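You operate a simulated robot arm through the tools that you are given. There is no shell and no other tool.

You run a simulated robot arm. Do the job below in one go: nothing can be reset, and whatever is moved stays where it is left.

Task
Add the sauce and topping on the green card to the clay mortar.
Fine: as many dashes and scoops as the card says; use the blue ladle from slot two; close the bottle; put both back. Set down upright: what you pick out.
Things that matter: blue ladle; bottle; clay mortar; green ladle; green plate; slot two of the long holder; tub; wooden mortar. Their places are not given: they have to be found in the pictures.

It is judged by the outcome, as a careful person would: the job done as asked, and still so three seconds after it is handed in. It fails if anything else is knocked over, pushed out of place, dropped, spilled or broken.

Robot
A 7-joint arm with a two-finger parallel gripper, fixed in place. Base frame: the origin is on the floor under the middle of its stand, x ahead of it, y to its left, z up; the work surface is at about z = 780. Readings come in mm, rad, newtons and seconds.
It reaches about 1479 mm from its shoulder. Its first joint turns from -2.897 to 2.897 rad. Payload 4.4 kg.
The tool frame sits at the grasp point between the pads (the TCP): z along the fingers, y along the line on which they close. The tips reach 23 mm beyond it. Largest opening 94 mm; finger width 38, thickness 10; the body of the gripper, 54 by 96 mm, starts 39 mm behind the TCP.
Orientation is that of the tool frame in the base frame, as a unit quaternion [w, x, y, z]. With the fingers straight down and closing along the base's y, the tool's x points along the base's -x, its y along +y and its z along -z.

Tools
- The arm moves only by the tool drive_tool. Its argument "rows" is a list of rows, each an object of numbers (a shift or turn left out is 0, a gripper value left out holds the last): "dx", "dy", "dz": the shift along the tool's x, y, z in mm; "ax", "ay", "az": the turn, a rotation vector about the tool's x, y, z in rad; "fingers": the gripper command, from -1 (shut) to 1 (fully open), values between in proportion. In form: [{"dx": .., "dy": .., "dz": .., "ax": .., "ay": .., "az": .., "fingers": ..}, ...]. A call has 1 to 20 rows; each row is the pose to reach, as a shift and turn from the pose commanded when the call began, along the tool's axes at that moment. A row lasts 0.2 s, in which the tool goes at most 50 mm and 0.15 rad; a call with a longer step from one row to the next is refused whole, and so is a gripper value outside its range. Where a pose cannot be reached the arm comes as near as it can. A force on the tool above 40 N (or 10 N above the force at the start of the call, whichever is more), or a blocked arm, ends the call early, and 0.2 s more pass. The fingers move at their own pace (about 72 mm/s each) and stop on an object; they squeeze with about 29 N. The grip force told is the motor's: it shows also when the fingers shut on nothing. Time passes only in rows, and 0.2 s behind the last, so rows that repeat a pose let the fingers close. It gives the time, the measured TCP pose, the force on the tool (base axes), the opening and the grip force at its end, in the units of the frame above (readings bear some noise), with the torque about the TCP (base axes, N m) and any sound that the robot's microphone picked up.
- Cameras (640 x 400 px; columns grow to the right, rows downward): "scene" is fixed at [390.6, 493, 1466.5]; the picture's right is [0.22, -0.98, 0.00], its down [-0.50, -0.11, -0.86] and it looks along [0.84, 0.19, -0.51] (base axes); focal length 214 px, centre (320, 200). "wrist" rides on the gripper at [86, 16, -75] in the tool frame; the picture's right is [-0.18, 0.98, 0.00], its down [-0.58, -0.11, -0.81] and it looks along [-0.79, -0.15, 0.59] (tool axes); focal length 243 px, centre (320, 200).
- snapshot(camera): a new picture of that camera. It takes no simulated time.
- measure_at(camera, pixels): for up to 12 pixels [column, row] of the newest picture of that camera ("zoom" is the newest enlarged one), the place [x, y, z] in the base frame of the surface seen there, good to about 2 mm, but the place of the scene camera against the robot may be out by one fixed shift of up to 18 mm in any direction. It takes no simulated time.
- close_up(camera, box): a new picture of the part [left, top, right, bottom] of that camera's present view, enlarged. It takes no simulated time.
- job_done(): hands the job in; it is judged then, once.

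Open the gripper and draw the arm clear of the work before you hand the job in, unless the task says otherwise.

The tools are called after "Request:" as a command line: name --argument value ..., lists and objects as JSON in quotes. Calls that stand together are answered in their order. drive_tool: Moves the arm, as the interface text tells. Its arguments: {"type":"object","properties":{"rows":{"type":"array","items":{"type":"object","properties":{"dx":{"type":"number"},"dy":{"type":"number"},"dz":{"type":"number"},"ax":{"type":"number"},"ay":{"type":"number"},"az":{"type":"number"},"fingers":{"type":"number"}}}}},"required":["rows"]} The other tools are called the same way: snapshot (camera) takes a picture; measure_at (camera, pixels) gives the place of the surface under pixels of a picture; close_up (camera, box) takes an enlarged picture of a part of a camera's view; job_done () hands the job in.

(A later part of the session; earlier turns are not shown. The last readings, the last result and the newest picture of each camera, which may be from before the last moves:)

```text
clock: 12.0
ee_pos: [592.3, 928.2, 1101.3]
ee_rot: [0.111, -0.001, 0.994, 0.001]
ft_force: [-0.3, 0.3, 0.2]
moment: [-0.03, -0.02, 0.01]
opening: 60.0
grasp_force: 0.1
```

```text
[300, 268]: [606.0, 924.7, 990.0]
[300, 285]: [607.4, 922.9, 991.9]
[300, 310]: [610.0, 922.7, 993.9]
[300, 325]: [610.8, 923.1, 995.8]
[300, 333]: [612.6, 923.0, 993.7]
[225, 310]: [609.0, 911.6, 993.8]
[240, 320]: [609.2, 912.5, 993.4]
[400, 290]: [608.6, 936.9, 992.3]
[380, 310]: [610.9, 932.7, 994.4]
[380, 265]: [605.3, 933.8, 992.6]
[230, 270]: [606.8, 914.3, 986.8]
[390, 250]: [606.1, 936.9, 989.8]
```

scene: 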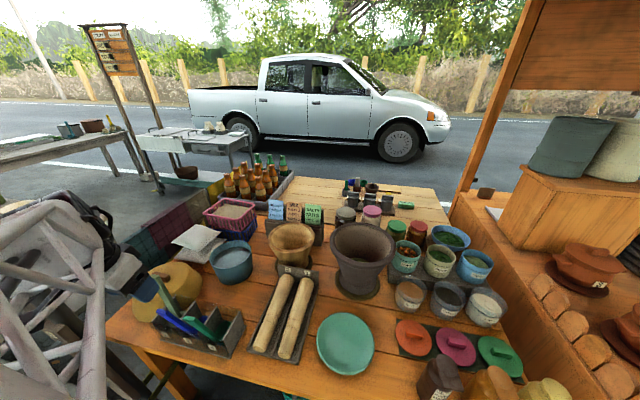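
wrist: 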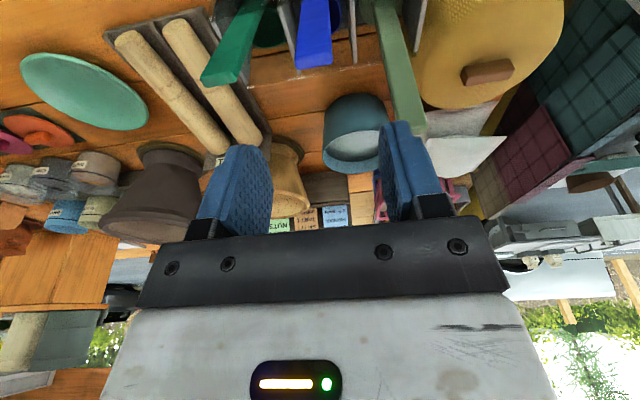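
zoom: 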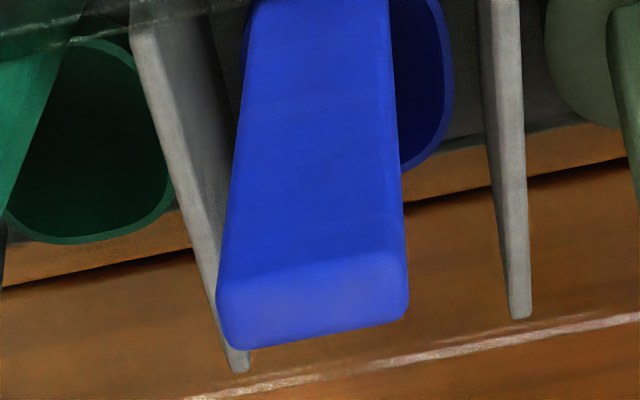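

Handle centre line passes (609.5,924.3,993) at its top, about 9 mm thick, so my grasp point is (616.9,924.3,960). I line up laterally and go down most of the way.

Request:
drive_tool --rows '[{"dx": 4, "dy": -2, "dz": 15}, {"dx": 7, "dy": -3.9, "dz": 35}, {"dx": 7, "dy": -3.9, "dz": 55}, {"dx": 7, "dy": -3.9, "dz": 75}, {"dx": 7, "dy": -3.9, "dz": 85}, {"dx": 7, "dy": -3.9, "dz": 85}, {"dx": 7, "dy": -3.9, "dz": 85}]'

Request:
snapshot --camera "wrist"

Request:
snapshot --camera "scene"

```text
clock: 13.6
ee_pos: [605.6, 924.1, 1017.2]
ee_rot: [0.111, 0.0, 0.994, 0.001]
ft_force: [-0.6, -0.7, 0.4]
moment: [0.02, 0.0, 0.02]
opening: 60.0
grasp_force: 0.0
```

```text
taken
```

wrist: 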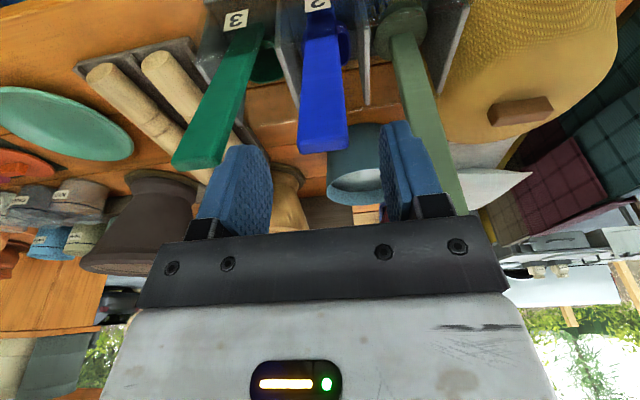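

```text
taken
```

scene: 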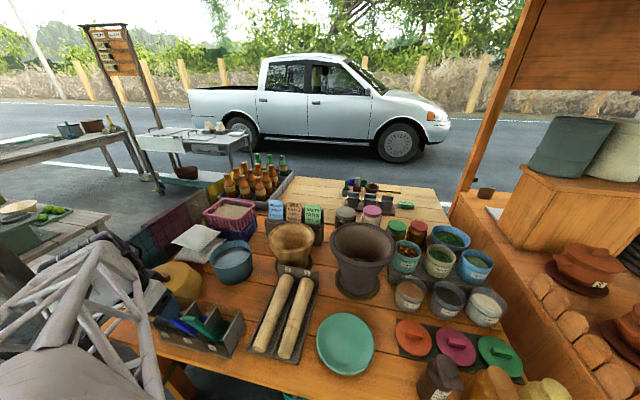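

The handle top at (322,145) is between the fingers' path. I go down the last 58 mm in small steps.

Request:
drive_tool --rows '[{"dx": 1, "dz": 15}, {"dx": 1.5, "dz": 30}, {"dx": 1.5, "dz": 42}, {"dx": 1.5, "dz": 52}, {"dx": 1.5, "dz": 58}, {"dx": 1.5, "dz": 58}]'

Request:
snapshot --camera "wrist"

Request:
close_up --camera "scene" --box '[100, 240, 280, 370]'

```text
clock: 15.0
ee_pos: [617.4, 922.2, 959.6]
ee_rot: [0.111, 0.0, 0.994, 0.001]
ft_force: [0.0, -0.2, 0.9]
moment: [0.02, 0.0, 0.03]
opening: 60.0
grasp_force: 0.0
```

```text
taken
```

wrist: 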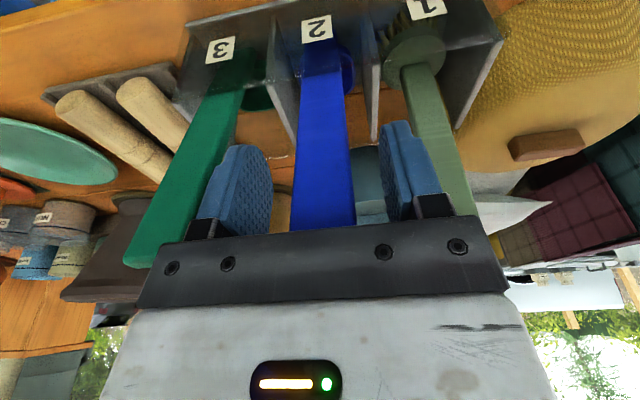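

```text
3.08 times, centred on (190, 305) of scene
```

zoom: 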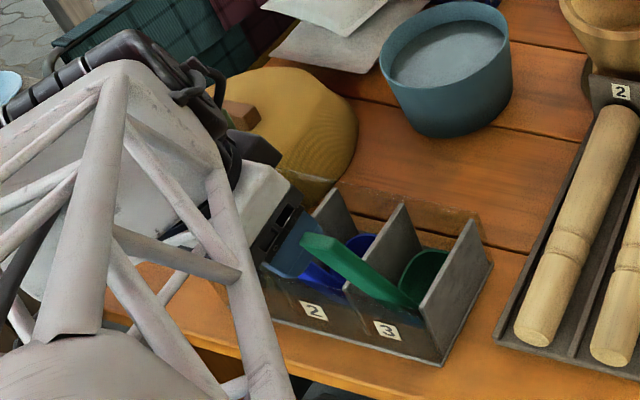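

The handle lies centred between the fingers (270 to 380 px, handle around 322). I close the gripper.

Request:
drive_tool --rows '[{"fingers": 0.0}, {"fingers": -0.3}, {"fingers": -0.6}, {"fingers": -1}, {"fingers": -1}, {"fingers": -1}]'

Request:
snapshot --camera "wrist"

```text
clock: 16.4
ee_pos: [618.1, 923.6, 960.1]
ee_rot: [0.11, -0.001, 0.994, 0.001]
ft_force: [0.2, 0.3, -0.2]
moment: [0.01, -0.01, 0.0]
opening: 27.5
grasp_force: 28.6
```

```text
taken
```

wrist: 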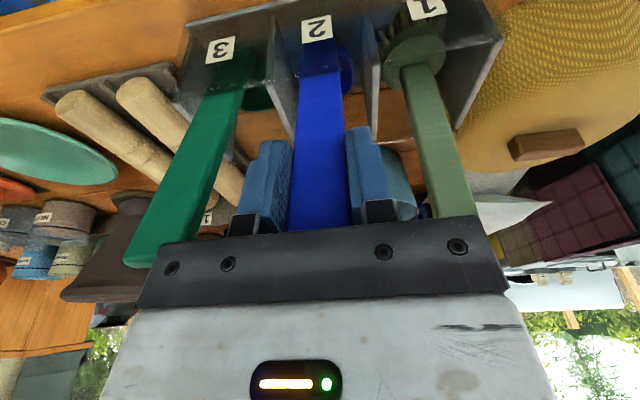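

The grip is firm at 27.5 mm opening. I lift straight up (base z), slowly at first, watching the force.

Request:
drive_tool --rows '[{"dx": -1.1, "dz": -4.9}, {"dx": -2.2, "dz": -9.8}, {"dx": -4.4, "dz": -19.5}, {"dx": -6.6, "dz": -29.3}, {"dx": -8.8, "dz": -39}, {"dx": -8.8, "dz": -39}]'

Request:
close_up --camera "scene" --box '[100, 240, 280, 370]'

Request:
snapshot --camera "wrist"

```text
clock: 17.8
ee_pos: [616.8, 922.0, 1000.4]
ee_rot: [0.111, 0.0, 0.994, 0.001]
ft_force: [-0.4, 0.1, -1.3]
moment: [0.0, 0.03, 0.02]
opening: 27.3
grasp_force: 29.0
```

```text
3.08 times, centred on (190, 305) of scene
```

zoom: 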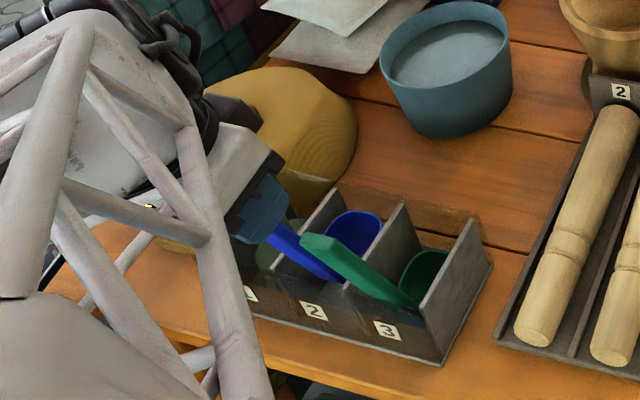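

```text
taken
```

wrist: 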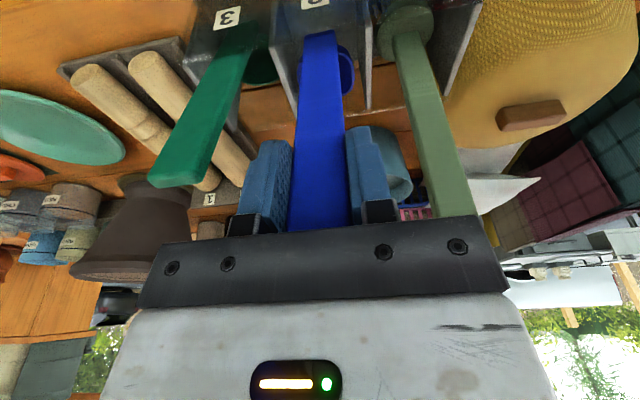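

The ladle is rising cleanly (blue cup at (355,230) in the enlarged view). I keep lifting straight up to about z=1225 so the cup clears the neighbouring handles.

Request:
drive_tool --rows '[{"dx": -5.5, "dz": -24}, {"dx": -11, "dz": -49}, {"dx": -16.5, "dz": -73}, {"dx": -22, "dz": -98}, {"dx": -27.5, "dz": -122}, {"dx": -33, "dz": -146}, {"dx": -38.5, "dz": -171}, {"dx": -44, "dz": -195}, {"dx": -49.4, "dz": -219.5}, {"dx": -49.4, "dz": -219.5}]'

Request:
snapshot --camera "scene"

Request:
snapshot --camera "wrist"

```text
clock: 20.0
ee_pos: [616.7, 923.6, 1225.6]
ee_rot: [0.111, 0.0, 0.994, 0.0]
ft_force: [-0.6, -0.4, -1.2]
moment: [-0.02, 0.04, -0.03]
opening: 27.4
grasp_force: 28.8
```

```text
taken
```

scene: 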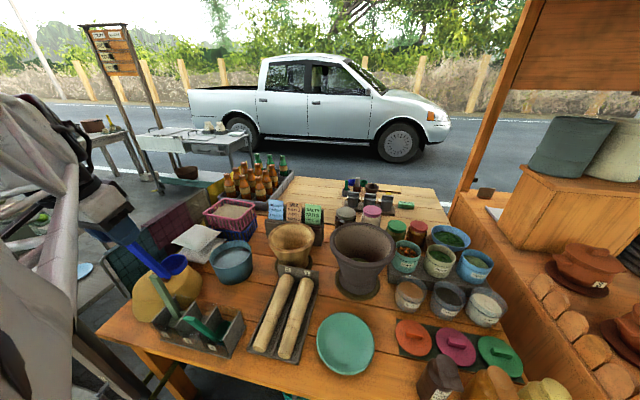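

```text
taken
```

wrist: 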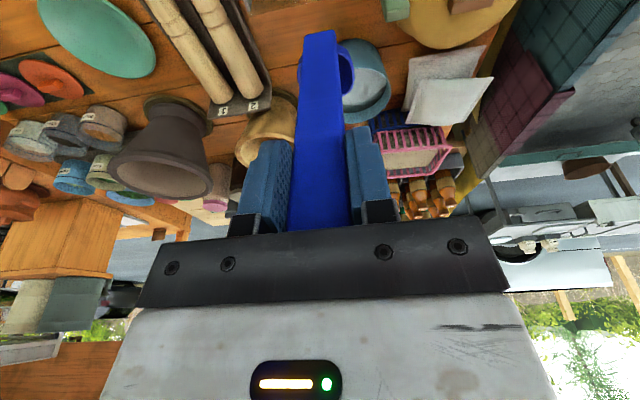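

The ladle is out and free at (165,260). I zoom the scene view on it and measure the cup relative to the gripper.

Request:
close_up --camera "scene" --box '[110, 225, 210, 300]'

Request:
measure_at --camera "zoom" --pixels '[[345, 240], [390, 180], [480, 220], [400, 260], [350, 300], [430, 310], [495, 230], [440, 200], [410, 285], [330, 260], [470, 290], [380, 320]]'

Request:
close_up --camera "wrist" --box '[270, 15, 370, 115]'

Request:
measure_at --camera "zoom" --pixels '[[300, 70], [350, 70], [280, 200], [370, 200], [395, 150], [408, 200], [400, 250], [380, 300], [405, 170], [330, 150], [325, 300], [260, 70]]'

```text
5.33 times, centred on (160, 262) of scene
```

zoom: 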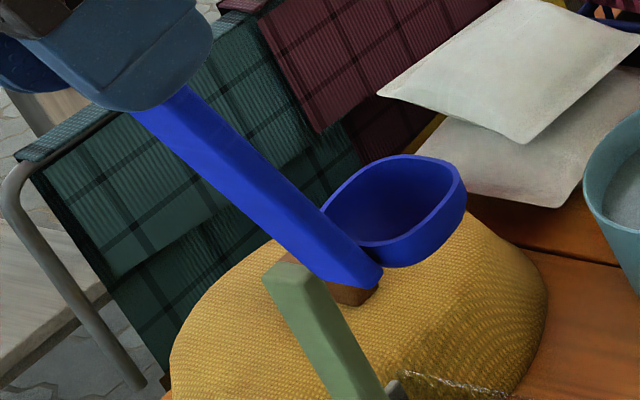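

```text
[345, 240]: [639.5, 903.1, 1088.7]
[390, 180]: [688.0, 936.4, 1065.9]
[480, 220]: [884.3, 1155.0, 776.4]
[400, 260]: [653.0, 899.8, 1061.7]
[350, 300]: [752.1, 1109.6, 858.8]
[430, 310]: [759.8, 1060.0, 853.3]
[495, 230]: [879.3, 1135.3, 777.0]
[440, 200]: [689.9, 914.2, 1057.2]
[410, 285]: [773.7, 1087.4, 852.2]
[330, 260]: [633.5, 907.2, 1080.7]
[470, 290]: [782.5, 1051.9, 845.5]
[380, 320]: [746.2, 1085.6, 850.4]
```

```text
4.00 times, centred on (320, 65) of wrist
```

zoom: 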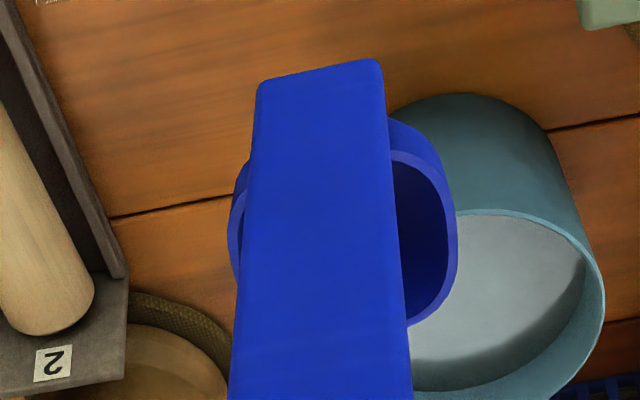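

```text
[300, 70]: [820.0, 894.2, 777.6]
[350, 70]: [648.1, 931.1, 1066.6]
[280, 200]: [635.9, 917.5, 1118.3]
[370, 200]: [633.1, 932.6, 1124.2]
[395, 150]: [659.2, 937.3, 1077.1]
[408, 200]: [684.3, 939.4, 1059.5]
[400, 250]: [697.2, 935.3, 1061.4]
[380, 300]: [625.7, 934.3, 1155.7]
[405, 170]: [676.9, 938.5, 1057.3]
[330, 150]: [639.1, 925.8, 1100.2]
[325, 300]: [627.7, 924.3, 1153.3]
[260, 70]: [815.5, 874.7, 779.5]
```

The cup's rim lies about 154 mm and its inner floor about 178 mm beyond my grasp point. I measure the outer rim points to get the cup's width and reach.

Request:
measure_at --camera "zoom" --pixels '[[452, 230], [454, 250], [450, 270], [440, 300], [425, 315], [440, 180], [415, 158], [237, 200], [234, 230], [430, 150], [412, 322], [447, 285]]'

Request:
close_up --camera "scene" --box '[155, 245, 205, 282]'

Request:
measure_at --camera "zoom" --pixels '[[300, 85], [340, 90], [380, 110], [398, 150], [390, 190], [350, 240], [300, 260], [260, 280], [220, 110], [180, 140], [390, 250], [340, 310]]'

```text
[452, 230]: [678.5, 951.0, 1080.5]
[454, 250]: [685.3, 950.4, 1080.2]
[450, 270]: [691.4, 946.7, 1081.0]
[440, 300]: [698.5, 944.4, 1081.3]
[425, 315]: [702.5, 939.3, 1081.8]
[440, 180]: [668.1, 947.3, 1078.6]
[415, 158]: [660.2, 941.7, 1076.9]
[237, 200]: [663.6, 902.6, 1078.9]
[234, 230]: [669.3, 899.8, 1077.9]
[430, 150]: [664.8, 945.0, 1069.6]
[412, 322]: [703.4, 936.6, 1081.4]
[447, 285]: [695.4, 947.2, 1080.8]
```

```text
10.81 times, centred on (180, 264) of scene
```

zoom: 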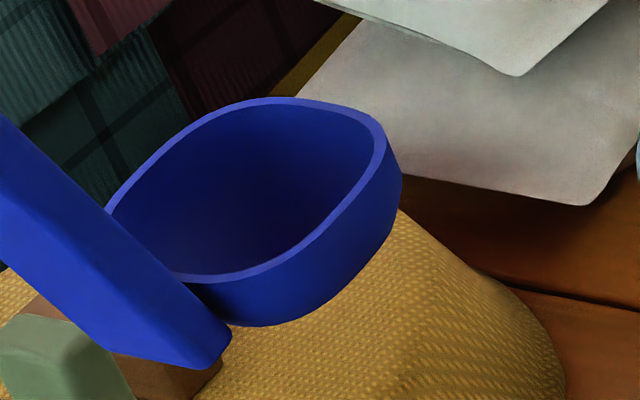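

```text
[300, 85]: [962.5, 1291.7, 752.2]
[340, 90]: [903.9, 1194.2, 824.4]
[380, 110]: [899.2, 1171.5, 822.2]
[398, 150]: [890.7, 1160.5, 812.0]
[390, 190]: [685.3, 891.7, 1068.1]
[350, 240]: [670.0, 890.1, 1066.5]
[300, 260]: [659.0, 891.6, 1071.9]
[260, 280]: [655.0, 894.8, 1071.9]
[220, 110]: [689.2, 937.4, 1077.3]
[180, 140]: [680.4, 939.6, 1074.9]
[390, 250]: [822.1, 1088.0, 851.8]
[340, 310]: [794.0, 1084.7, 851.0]
```

Cup: rim spans y ±26 about +2 mm from the grasp, reach 5–54 mm forward, and it is level when the handle leans about 6.4°. I carry it at z≈1225 over to above the nuts tub at (922.5,300.5), levelling the cup on the way.

Request:
drive_tool --rows '[{"dx": -14, "dy": -36, "dz": 3, "ay": 0.01}, {"dx": -31, "dy": -76, "dz": 7, "ay": 0.02}, {"dx": -48, "dy": -117, "dz": 11, "ay": 0.03}, {"dx": -65, "dy": -158, "dz": 15, "ay": 0.04}, {"dx": -82, "dy": -200, "dz": 18.5, "ay": 0.05}, {"dx": -99, "dy": -242, "dz": 22.3, "ay": 0.06}, {"dx": -116, "dy": -284, "dz": 26, "ay": 0.07}, {"dx": -133, "dy": -326, "dz": 30, "ay": 0.08}, {"dx": -150, "dy": -368, "dz": 33.8, "ay": 0.09}, {"dx": -167, "dy": -410, "dz": 37.6, "ay": 0.1}, {"dx": -184, "dy": -452, "dz": 41.4, "ay": 0.11}, {"dx": -201, "dy": -494, "dz": 45.3, "ay": 0.11}, {"dx": -218, "dy": -536, "dz": 49, "ay": 0.11}, {"dx": -235, "dy": -576, "dz": 53, "ay": 0.11}, {"dx": -248, "dy": -606, "dz": 55.8, "ay": 0.11}, {"dx": -255.9, "dy": -624.5, "dz": 57.6, "ay": 0.11}, {"dx": -255.9, "dy": -624.5, "dz": 57.6, "ay": 0.11}]'

Request:
snapshot --camera "scene"

Request:
snapshot --camera "wrist"

```text
clock: 23.6
ee_pos: [878.7, 298.2, 1225.0]
ee_rot: [0.056, 0.0, 0.998, 0.001]
ft_force: [-0.3, 0.4, -0.6]
moment: [0.02, 0.02, -0.01]
opening: 27.6
grasp_force: 29.3
```

```text
taken
```

scene: 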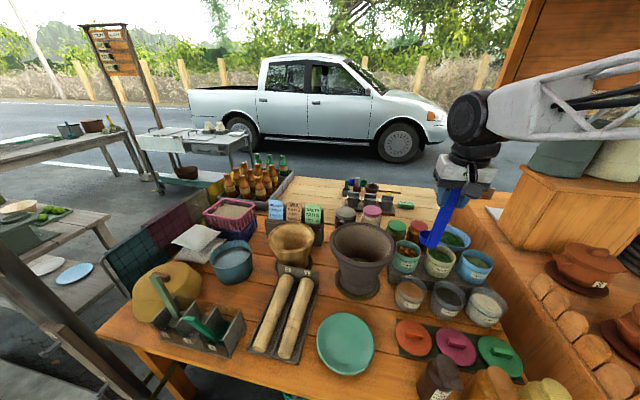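

```text
taken
```

wrist: 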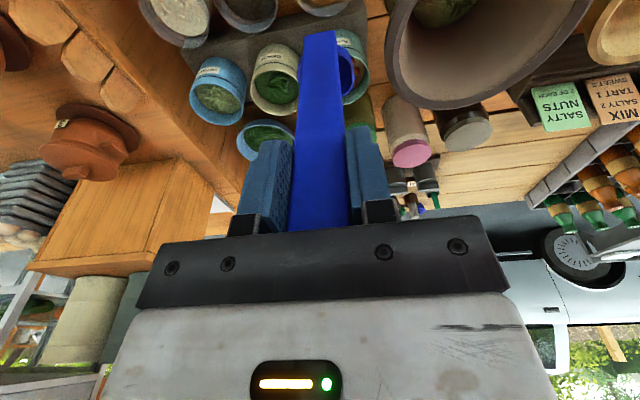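

The ladle hangs above the tub with the arm coming from the upper right. I check the cup's rim places and level from the wrist view.

Request:
close_up --camera "wrist" --box '[270, 15, 370, 115]'

Request:
measure_at --camera "zoom" --pixels '[[452, 230], [454, 250], [450, 270], [440, 300], [425, 315], [440, 180], [415, 158], [237, 200], [234, 230], [430, 250], [412, 322], [415, 210]]'

Request:
close_up --camera "scene" --box '[390, 200, 490, 320]'

```text
4.00 times, centred on (320, 65) of wrist
```

zoom: 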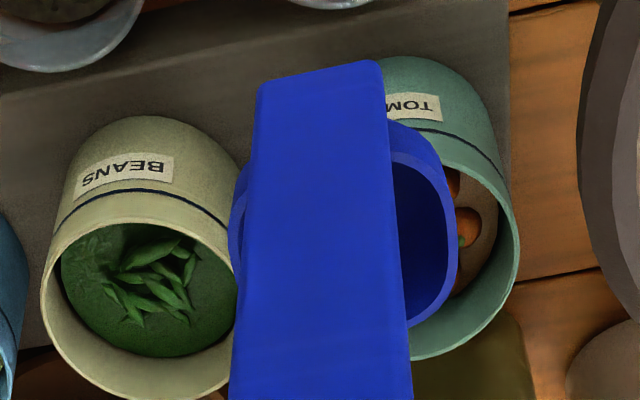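

```text
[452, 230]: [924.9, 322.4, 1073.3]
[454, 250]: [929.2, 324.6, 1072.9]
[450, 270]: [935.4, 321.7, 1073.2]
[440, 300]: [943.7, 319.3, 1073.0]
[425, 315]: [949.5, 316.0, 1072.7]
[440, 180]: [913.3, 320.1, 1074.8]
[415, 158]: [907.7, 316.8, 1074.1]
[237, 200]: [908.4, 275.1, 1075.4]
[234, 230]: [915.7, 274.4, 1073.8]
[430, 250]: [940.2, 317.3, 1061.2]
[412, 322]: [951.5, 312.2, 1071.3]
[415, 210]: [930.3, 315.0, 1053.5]
```

```text
3.33 times, centred on (440, 260) of scene
```

zoom: 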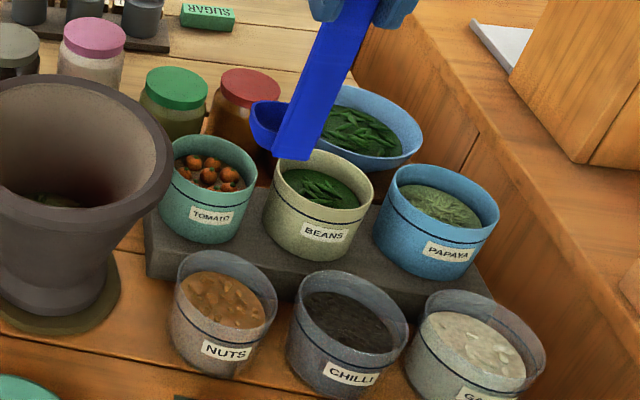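

The cup is level (rim z≈1073, x 907–952, y 274–325), centred over the tub. I lower it so the cup bottom is just at the tub mouth, then check.

Request:
drive_tool --rows '[{"dx": 3.4, "dz": 30}, {"dx": 7.3, "dz": 65}, {"dx": 11.3, "dz": 100}, {"dx": 15.2, "dz": 135}, {"dx": 18, "dz": 160}, {"dx": 19.6, "dz": 174}, {"dx": 19.6, "dz": 174}]'

Request:
snapshot --camera "wrist"

Request:
close_up --camera "scene" --box '[380, 220, 460, 320]'

Request:
close_up --camera "wrist" --box '[250, 0, 400, 120]'

```text
clock: 25.2
ee_pos: [878.3, 299.1, 1051.2]
ee_rot: [0.055, 0.0, 0.998, 0.0]
ft_force: [0.8, -0.7, 0.8]
moment: [0.02, 0.01, -0.02]
opening: 27.5
grasp_force: 28.7
```

```text
taken
```

wrist: 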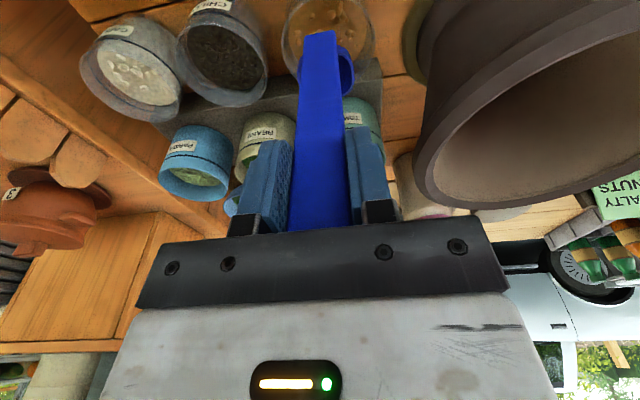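

```text
4.00 times, centred on (420, 270) of scene
```

zoom: 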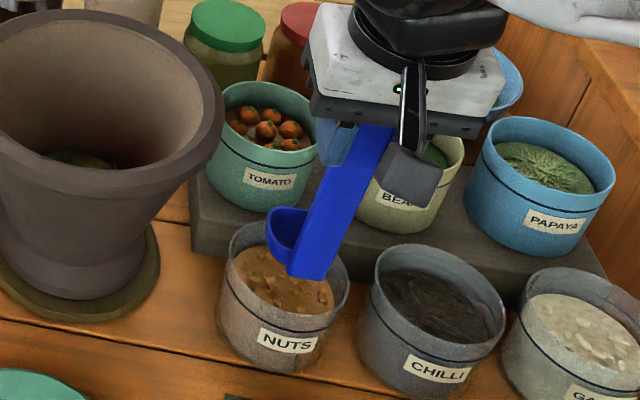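

```text
3.33 times, centred on (325, 60) of wrist
```

zoom: 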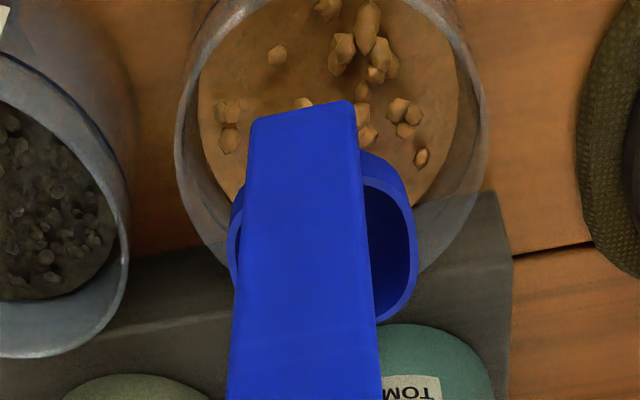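

The cup is just above the tub mouth. I measure the tub rim again from this near view to confirm alignment.

Request:
measure_at --camera "zoom" --pixels '[[183, 130], [180, 160], [190, 200], [475, 70], [484, 130], [470, 190], [440, 250], [215, 245], [300, 60], [440, 60], [240, 150], [225, 180]]'

```text
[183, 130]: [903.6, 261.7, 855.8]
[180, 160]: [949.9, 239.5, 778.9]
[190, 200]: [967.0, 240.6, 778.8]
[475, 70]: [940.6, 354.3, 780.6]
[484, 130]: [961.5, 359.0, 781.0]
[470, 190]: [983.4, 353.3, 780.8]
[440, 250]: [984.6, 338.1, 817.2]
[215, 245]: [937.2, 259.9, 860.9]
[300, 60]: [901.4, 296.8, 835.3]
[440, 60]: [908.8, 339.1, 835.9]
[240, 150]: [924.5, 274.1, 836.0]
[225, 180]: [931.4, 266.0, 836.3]
```

The rim points fit a circle of radius 43 about (922.5,300.5), so the cup is centred. I dip slowly, first 50 mm, watching the force.

Request:
drive_tool --rows '[{"dx": 1.1, "dz": 10}, {"dx": 2.3, "dz": 20}, {"dx": 3.4, "dz": 30}, {"dx": 4.5, "dz": 40}, {"dx": 5.6, "dz": 50}, {"dx": 5.6, "dz": 50}]'

Request:
close_up --camera "scene" --box '[380, 250, 450, 320]'

Request:
close_up --camera "wrist" --box '[250, 0, 400, 120]'

```text
clock: 26.6
ee_pos: [879.1, 299.6, 997.7]
ee_rot: [0.056, 0.0, 0.998, 0.001]
ft_force: [0.1, -0.5, -1.3]
moment: [-0.01, 0.03, -0.02]
opening: 27.6
grasp_force: 29.0
```

```text
5.71 times, centred on (415, 285) of scene
```

zoom: 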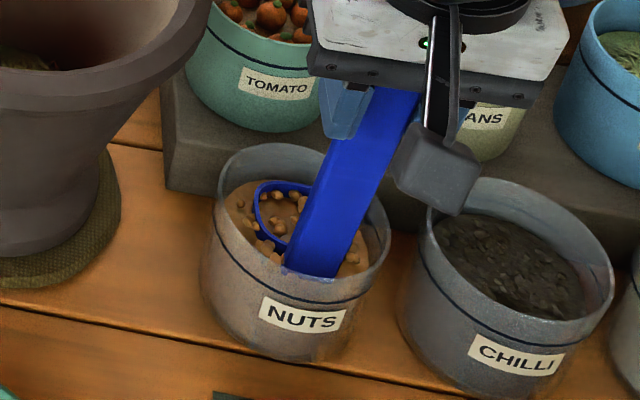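

```text
3.33 times, centred on (325, 60) of wrist
```

zoom: 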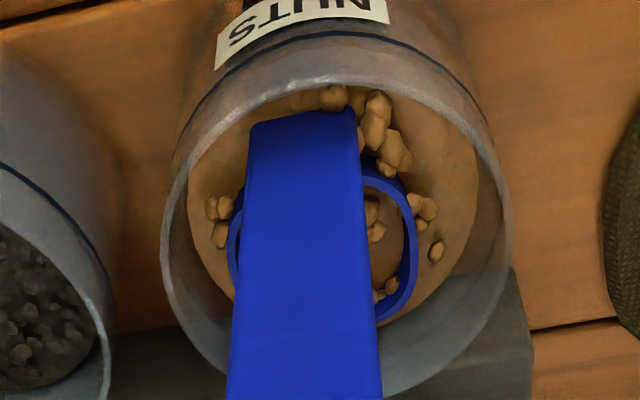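

The cup passes into the nuts without resistance; its rim is still about 10 mm above the surface. I dip 24 mm more so the rim goes under, wait briefly, and look.

Request:
drive_tool --rows '[{"dx": 0.9, "dz": 8}, {"dx": 1.8, "dz": 16}, {"dx": 2.7, "dz": 24}, {"dx": 2.7, "dz": 24}, {"dx": 2.7, "dz": 24}]'

Request:
close_up --camera "scene" --box '[380, 250, 450, 320]'

Request:
close_up --camera "wrist" --box '[250, 0, 400, 120]'

```text
clock: 27.8
ee_pos: [879.0, 298.8, 974.7]
ee_rot: [0.056, 0.0, 0.998, 0.001]
ft_force: [0.1, 0.8, -0.7]
moment: [-0.01, 0.05, 0.0]
opening: 27.5
grasp_force: 28.3
```

```text
5.71 times, centred on (415, 285) of scene
```

zoom: 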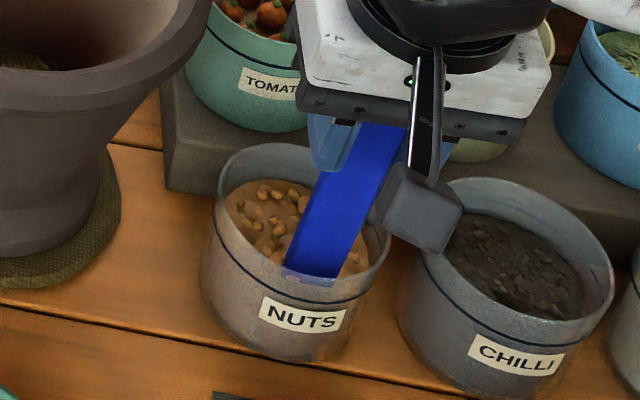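

```text
3.33 times, centred on (325, 60) of wrist
```

zoom: 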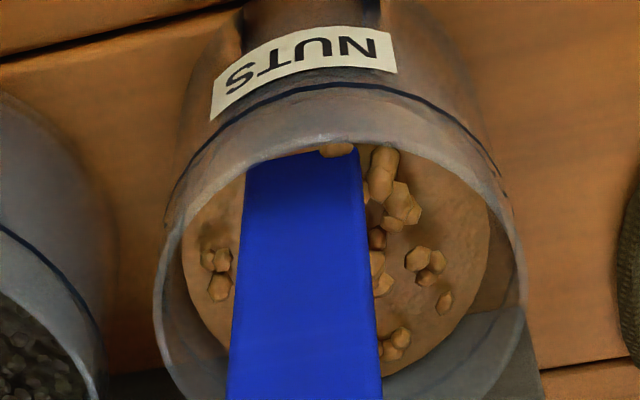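

The cup is fully under the nuts. I raise it straight up, level, and inspect the cup.

Request:
drive_tool --rows '[{"dx": -1.1, "dz": -10}, {"dx": -2.2, "dz": -20}, {"dx": -3.9, "dz": -35}, {"dx": -5.6, "dz": -50}, {"dx": -7.9, "dz": -70}, {"dx": -10, "dz": -90}, {"dx": -12.3, "dz": -110}, {"dx": -12.3, "dz": -110}]'

Request:
close_up --camera "scene" --box '[380, 220, 460, 320]'

Request:
snapshot --camera "wrist"

Request:
close_up --camera "wrist" --box '[250, 0, 400, 120]'

```text
clock: 29.6
ee_pos: [878.0, 298.3, 1083.9]
ee_rot: [0.056, 0.0, 0.998, 0.0]
ft_force: [0.4, 0.4, -1.1]
moment: [0.01, 0.0, -0.02]
opening: 27.3
grasp_force: 28.4
```

```text
4.00 times, centred on (420, 270) of scene
```

zoom: 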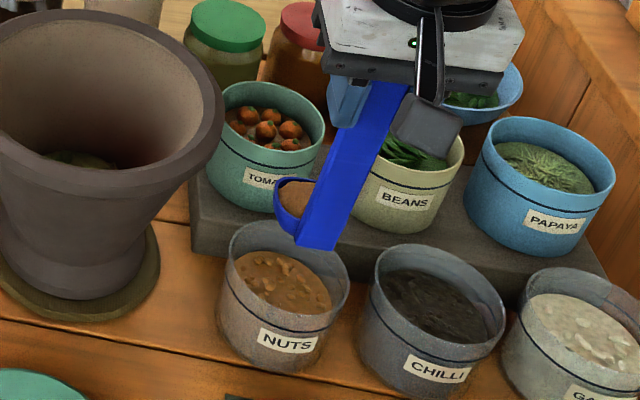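

```text
taken
```

wrist: 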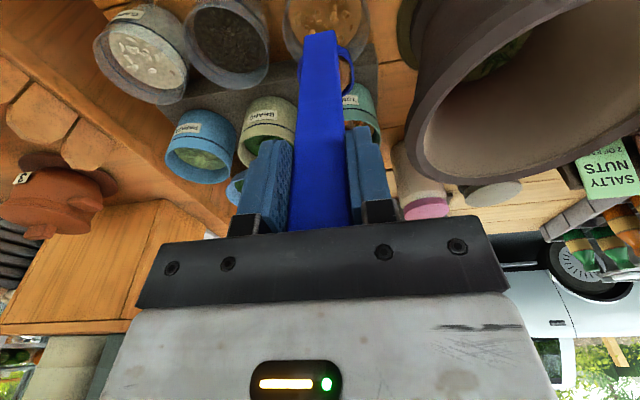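

```text
3.33 times, centred on (325, 60) of wrist
```

zoom: 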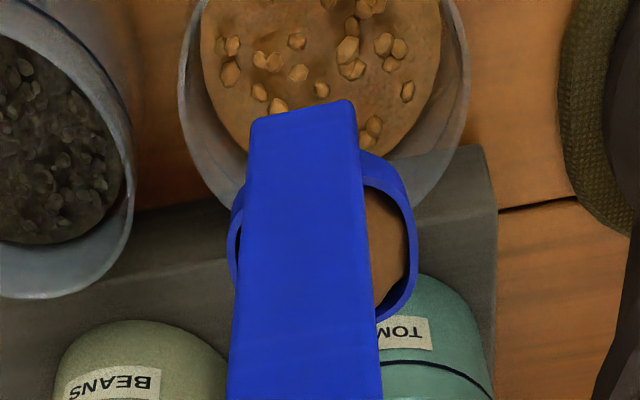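

The cup came up filled with nuts. I keep it level and raise it to z≈1272 before moving sideways to the mortar.

Request:
drive_tool --rows '[{"dx": -2.2, "dz": -20}, {"dx": -5.6, "dz": -50}, {"dx": -9, "dz": -80}, {"dx": -12.4, "dz": -110}, {"dx": -15.8, "dz": -140}, {"dx": -18.6, "dz": -165}, {"dx": -20.6, "dz": -183}, {"dx": -21.1, "dz": -187.5}, {"dx": -21.1, "dz": -187.5}]'

Request:
snapshot --camera "scene"

```text
clock: 31.6
ee_pos: [877.8, 298.1, 1273.7]
ee_rot: [0.056, 0.0, 0.998, 0.001]
ft_force: [0.1, -0.1, -0.6]
moment: [-0.03, 0.04, 0.01]
opening: 27.0
grasp_force: 29.0
```

```text
taken
```

scene: 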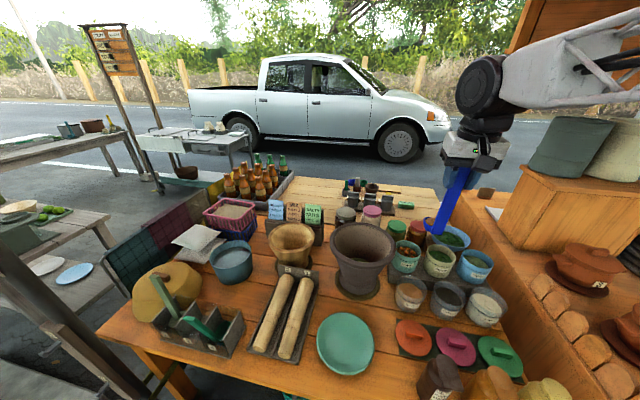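

The ladle is up and level. I move toward the mortar while turning the tool −80° about the vertical so the cup will sit to the right of the handle.

Request:
drive_tool --rows '[{"dx": -6.5, "dy": 19.4, "dz": 0.7, "ax": 0.013, "az": 0.116}, {"dx": -13, "dy": 38.7, "dz": 1.5, "ax": 0.026, "az": 0.231}, {"dx": -19.5, "dy": 58, "dz": 2.2, "ax": 0.039, "az": 0.347}, {"dx": -26, "dy": 77.4, "dz": 2.9, "ax": 0.052, "az": 0.462}, {"dx": -32.5, "dy": 96.8, "dz": 3.7, "ax": 0.065, "az": 0.578}, {"dx": -39, "dy": 116, "dz": 4.4, "ax": 0.078, "az": 0.694}, {"dx": -45.6, "dy": 135.5, "dz": 5.1, "ax": 0.091, "az": 0.809}, {"dx": -52, "dy": 155, "dz": 5.9, "ax": 0.104, "az": 0.925}, {"dx": -58.6, "dy": 174, "dz": 6.6, "ax": 0.117, "az": 1.04}, {"dx": -65, "dy": 193.6, "dz": 7.3, "ax": 0.13, "az": 1.156}, {"dx": -71.6, "dy": 213, "dz": 8, "ax": 0.143, "az": 1.271}, {"dx": -78.1, "dy": 232.3, "dz": 8.8, "ax": 0.156, "az": 1.387}, {"dx": -78.1, "dy": 232.3, "dz": 8.8, "ax": 0.156, "az": 1.387}]'

Request:
snapshot --camera "scene"

Request:
snapshot --camera "wrist"

```text
clock: 34.4
ee_pos: [958.4, 531.7, 1273.5]
ee_rot: [0.042, 0.643, 0.764, -0.036]
ft_force: [0.3, 0.1, -2.3]
moment: [0.04, 0.01, -0.01]
opening: 27.3
grasp_force: 29.3
```

```text
taken
```

scene: 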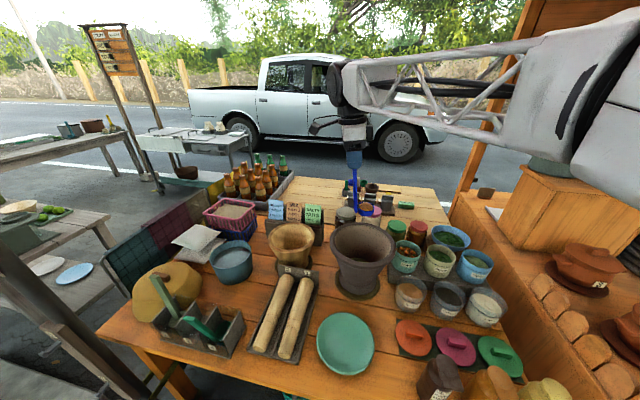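

```text
taken
```

wrist: 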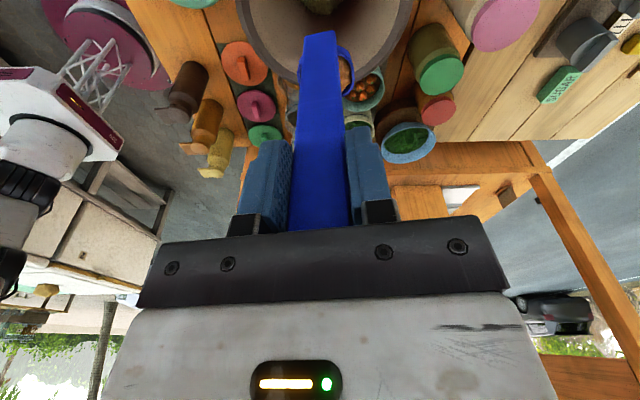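

The tool turned as commanded; the cup's rim centre is now at about (967,484,1121), right over the clay mortar. I start tilting about the cup's axis, first 0.56 rad, to check that the arm follows.

Request:
drive_tool --rows '[{"dx": 0.2, "dy": -21.3, "dz": 1.5, "ax": -0.139, "az": 0.0155}, {"dx": 0.7, "dy": -42.2, "dz": 5.9, "ax": -0.278, "az": 0.031}, {"dx": 1.5, "dy": -62.2, "dz": 13.2, "ax": -0.417, "az": 0.0466}, {"dx": 2.6, "dy": -81, "dz": 23.2, "ax": -0.5565, "az": 0.0622}, {"dx": 2.6, "dy": -81, "dz": 23.2, "ax": -0.5565, "az": 0.0622}]'

Request:
snapshot --camera "scene"

Request:
close_up --camera "scene" --box '[310, 150, 430, 300]'

```text
clock: 35.6
ee_pos: [877.3, 517.0, 1251.4]
ee_rot: [0.218, 0.628, 0.725, 0.178]
ft_force: [0.0, -0.4, -0.2]
moment: [-0.03, 0.03, 0.0]
opening: 27.4
grasp_force: 29.4
```

```text
taken
```

scene: 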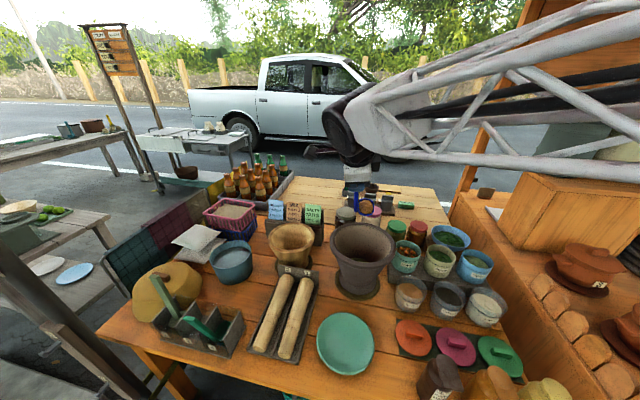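

```text
2.67 times, centred on (370, 225) of scene
```

zoom: 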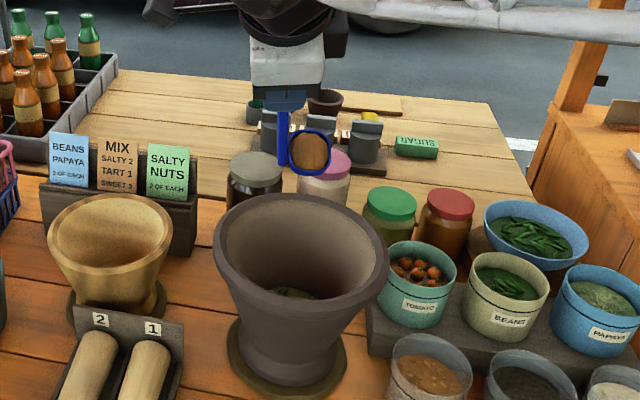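

The arm follows; the nuts are still in the cup at zoom (310,150). I verify the cup's measured place over the mortar before tipping further.

Request:
measure_at --camera "zoom" --pixels '[[310, 150], [310, 165], [320, 140], [300, 155], [226, 255], [384, 260], [290, 340], [300, 200]]'

```text
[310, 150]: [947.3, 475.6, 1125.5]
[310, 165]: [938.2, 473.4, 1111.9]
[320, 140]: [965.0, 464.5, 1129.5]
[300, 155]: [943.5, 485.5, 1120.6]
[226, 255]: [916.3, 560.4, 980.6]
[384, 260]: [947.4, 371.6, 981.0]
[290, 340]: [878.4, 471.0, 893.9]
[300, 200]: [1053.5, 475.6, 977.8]
```

The cup measures right over the mortar's centre (scene: cup (947,475), mortar about (951,472)). I continue tipping to about 110° and hold a moment.

Request:
drive_tool --rows '[{"dx": 0.2, "dy": -20.7, "dz": 1.4, "ax": -0.135, "az": 0.015}, {"dx": 0.6, "dy": -41, "dz": 5.6, "ax": -0.27, "az": 0.03}, {"dx": 1.4, "dy": -60.5, "dz": 12.5, "ax": -0.405, "az": 0.045}, {"dx": 2.5, "dy": -79, "dz": 21.9, "ax": -0.541, "az": 0.06}, {"dx": 3.8, "dy": -96, "dz": 33.7, "ax": -0.676, "az": 0.075}, {"dx": 5.4, "dy": -111.2, "dz": 47.8, "ax": -0.811, "az": 0.091}, {"dx": 7.1, "dy": -124.3, "dz": 63.7, "ax": -0.946, "az": 0.106}, {"dx": 9.1, "dy": -135.2, "dz": 81.3, "ax": -1.081, "az": 0.121}, {"dx": 11.2, "dy": -143.5, "dz": 100.1, "ax": -1.216, "az": 0.136}, {"dx": 13.4, "dy": -149.2, "dz": 120, "ax": -1.352, "az": 0.151}, {"dx": 13.4, "dy": -149.2, "dz": 120, "ax": -1.352, "az": 0.151}, {"dx": 13.4, "dy": -149.2, "dz": 120, "ax": -1.352, "az": 0.151}, {"dx": 13.4, "dy": -149.2, "dz": 120, "ax": -1.352, "az": 0.151}]'

Request:
snapshot --camera "scene"

Request:
close_up --camera "scene" --box '[310, 150, 430, 300]'

```text
clock: 38.4
ee_pos: [877.2, 551.0, 1226.7]
ee_rot: [0.462, 0.491, 0.578, 0.459]
ft_force: [0.8, 0.7, -1.1]
moment: [0.01, 0.07, -0.02]
opening: 27.7
grasp_force: 29.1
out of reach, approached as far as the arm can: row 6, 7, 8, 9, 10, 11, 12, 13
```

```text
taken
```

scene: 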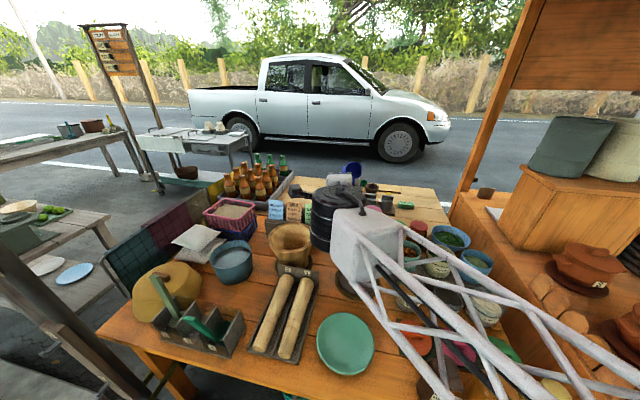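

```text
2.67 times, centred on (370, 225) of scene
```

zoom: 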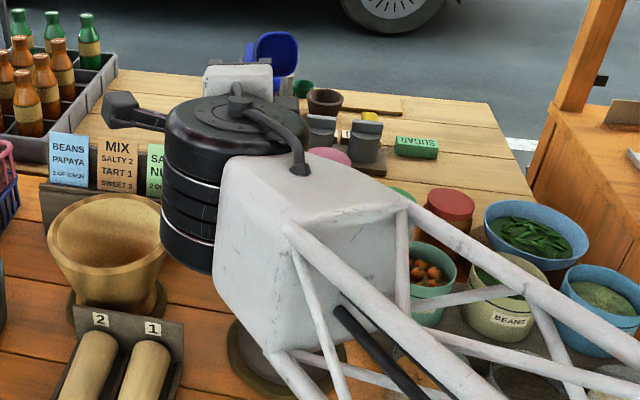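

From row 6 on the arm could not reach, and it drifted: the cup is now at about (1035,532,1206), near the mortar's edge. I check whether the cup is empty and whether anything fell outside.

Request:
close_up --camera "scene" --box '[325, 150, 375, 195]'

Request:
snapshot --camera "wrist"

Request:
close_up --camera "scene" --box '[300, 180, 420, 300]'

```text
8.89 times, centred on (350, 172) of scene
```

zoom: 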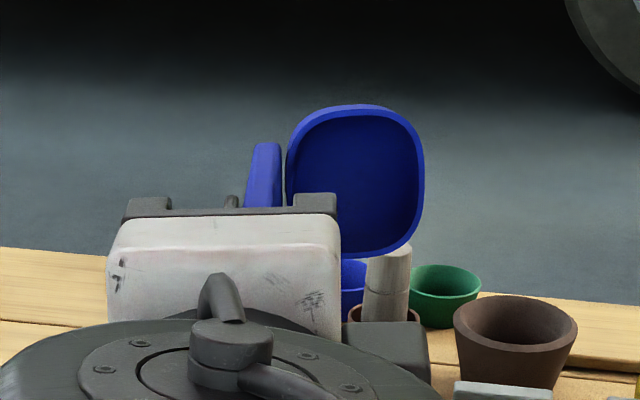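

```text
taken
```

wrist: 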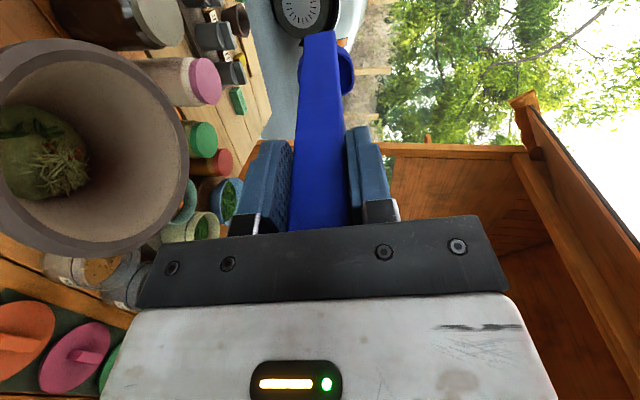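

```text
3.33 times, centred on (360, 240) of scene
```

zoom: 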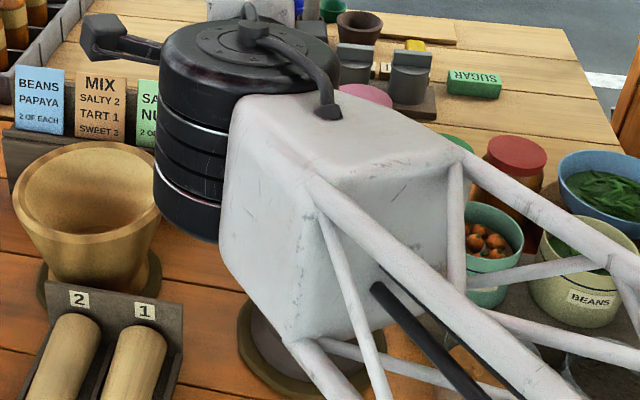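

The cup is empty. The mortar's inside is visible at (45,155) in the wrist view; I zoom in there to see whether nuts are in it, and look at the table around.

Request:
close_up --camera "wrist" --box '[0, 90, 110, 210]'

Request:
close_up --camera "wrist" --box '[0, 0, 280, 200]'

```text
3.33 times, centred on (55, 150) of wrist
```

zoom: 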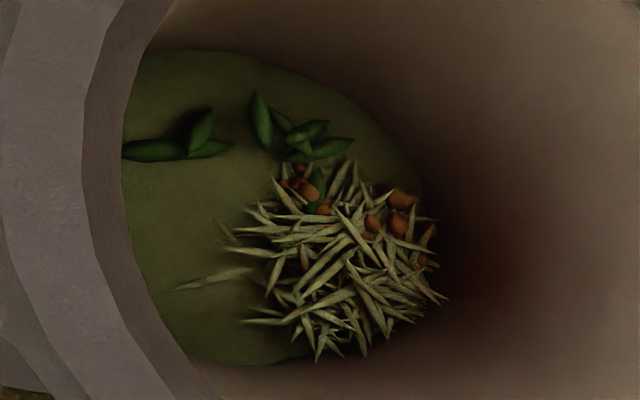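

```text
2.00 times, centred on (140, 100) of wrist
```

zoom: 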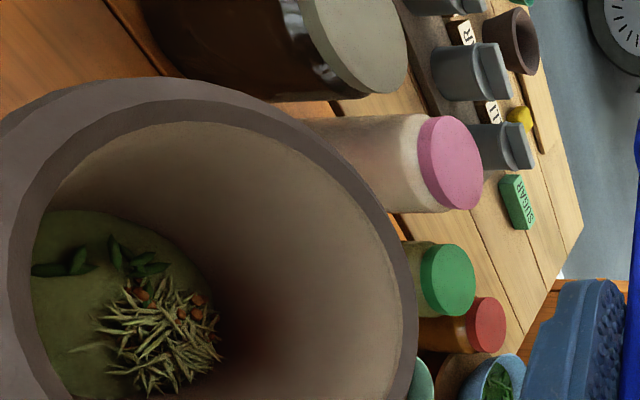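

The mortar holds papaya shreds, bean leaves and some orange-brown bits; nothing is seen on the table on this side. I make a tiny hold to learn how the commanded pose stands after the reach limit.

Request:
drive_tool --rows '[{"dx": 0}]'

```text
clock: 38.8
ee_pos: [877.5, 551.5, 1226.6]
ee_rot: [0.462, 0.491, 0.578, 0.46]
ft_force: [0.1, 0.3, -0.9]
moment: [-0.04, 0.06, 0.04]
opening: 27.5
grasp_force: 29.2
```

The commanded pose equals the present one. The empty ladle now turns back to level, returning above the mortar.

Request:
drive_tool --rows '[{"dx": -3.1, "dy": 5.6, "dz": 7.1, "ax": 0.141, "az": -0.0158}, {"dx": -6.2, "dy": 11.2, "dz": 14.2, "ax": 0.282, "az": -0.0315}, {"dx": -9.3, "dy": 16.8, "dz": 21.4, "ax": 0.423, "az": -0.0473}, {"dx": -12.4, "dy": 22.4, "dz": 28.5, "ax": 0.564, "az": -0.063}, {"dx": -15.5, "dy": 28, "dz": 35.6, "ax": 0.706, "az": -0.0788}, {"dx": -18.6, "dy": 33.5, "dz": 42.7, "ax": 0.847, "az": -0.0946}, {"dx": -21.7, "dy": 39.1, "dz": 49.8, "ax": 0.988, "az": -0.11}, {"dx": -24.8, "dy": 44.7, "dz": 57, "ax": 1.129, "az": -0.126}, {"dx": -27.9, "dy": 50.3, "dz": 64.1, "ax": 1.27, "az": -0.142}, {"dx": -31, "dy": 55.9, "dz": 71.2, "ax": 1.411, "az": -0.158}, {"dx": -31, "dy": 55.9, "dz": 71.2, "ax": 1.411, "az": -0.158}]'

Request:
snapshot --camera "scene"

Request:
snapshot --camera "wrist"

Request:
close_up --camera "scene" --box '[300, 190, 420, 300]'

```text
clock: 41.2
ee_pos: [953.3, 531.0, 1274.6]
ee_rot: [0.065, 0.63, 0.771, -0.06]
ft_force: [0.0, -0.6, -0.8]
moment: [0.03, 0.01, 0.05]
opening: 27.6
grasp_force: 29.3
```

```text
taken
```

scene: 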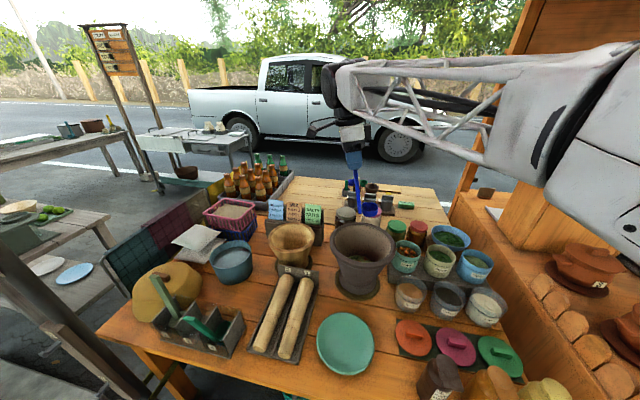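

```text
taken
```

wrist: 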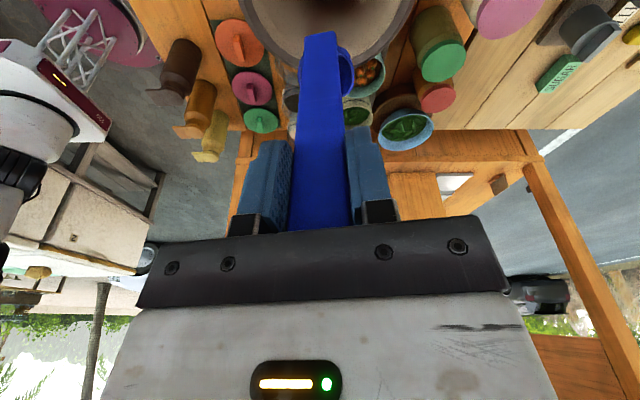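

```text
3.64 times, centred on (360, 245) of scene
```

zoom: 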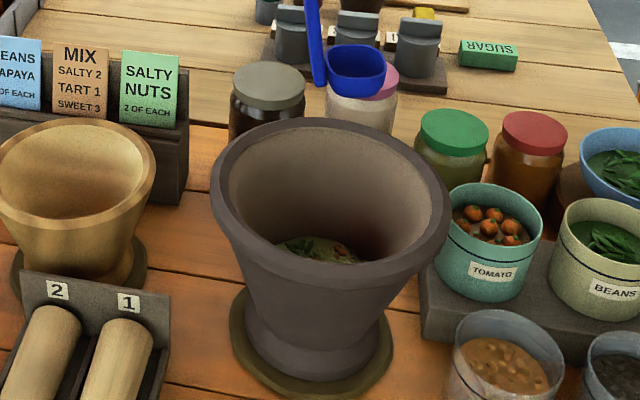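

No nuts lie about the mortar. I zoom into the mortar's inside from the scene camera to see the nuts that went in.

Request:
close_up --camera "scene" --box '[340, 235, 380, 270]'

Request:
close_up --camera "scene" --box '[340, 170, 420, 230]'

```text
11.43 times, centred on (360, 252) of scene
```

zoom: 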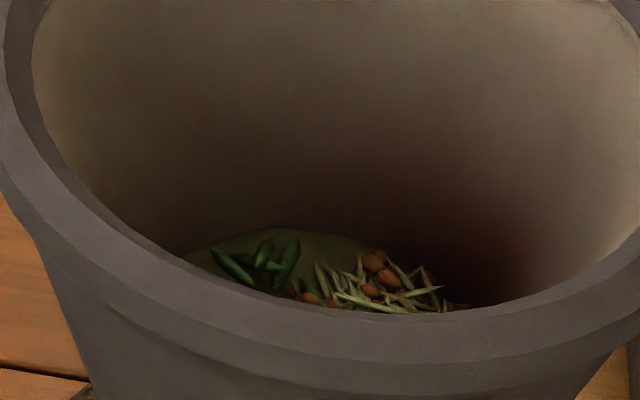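

```text
6.67 times, centred on (380, 200) of scene
```

zoom: 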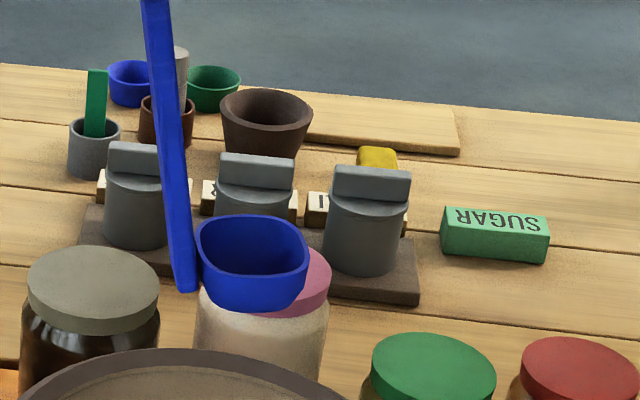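

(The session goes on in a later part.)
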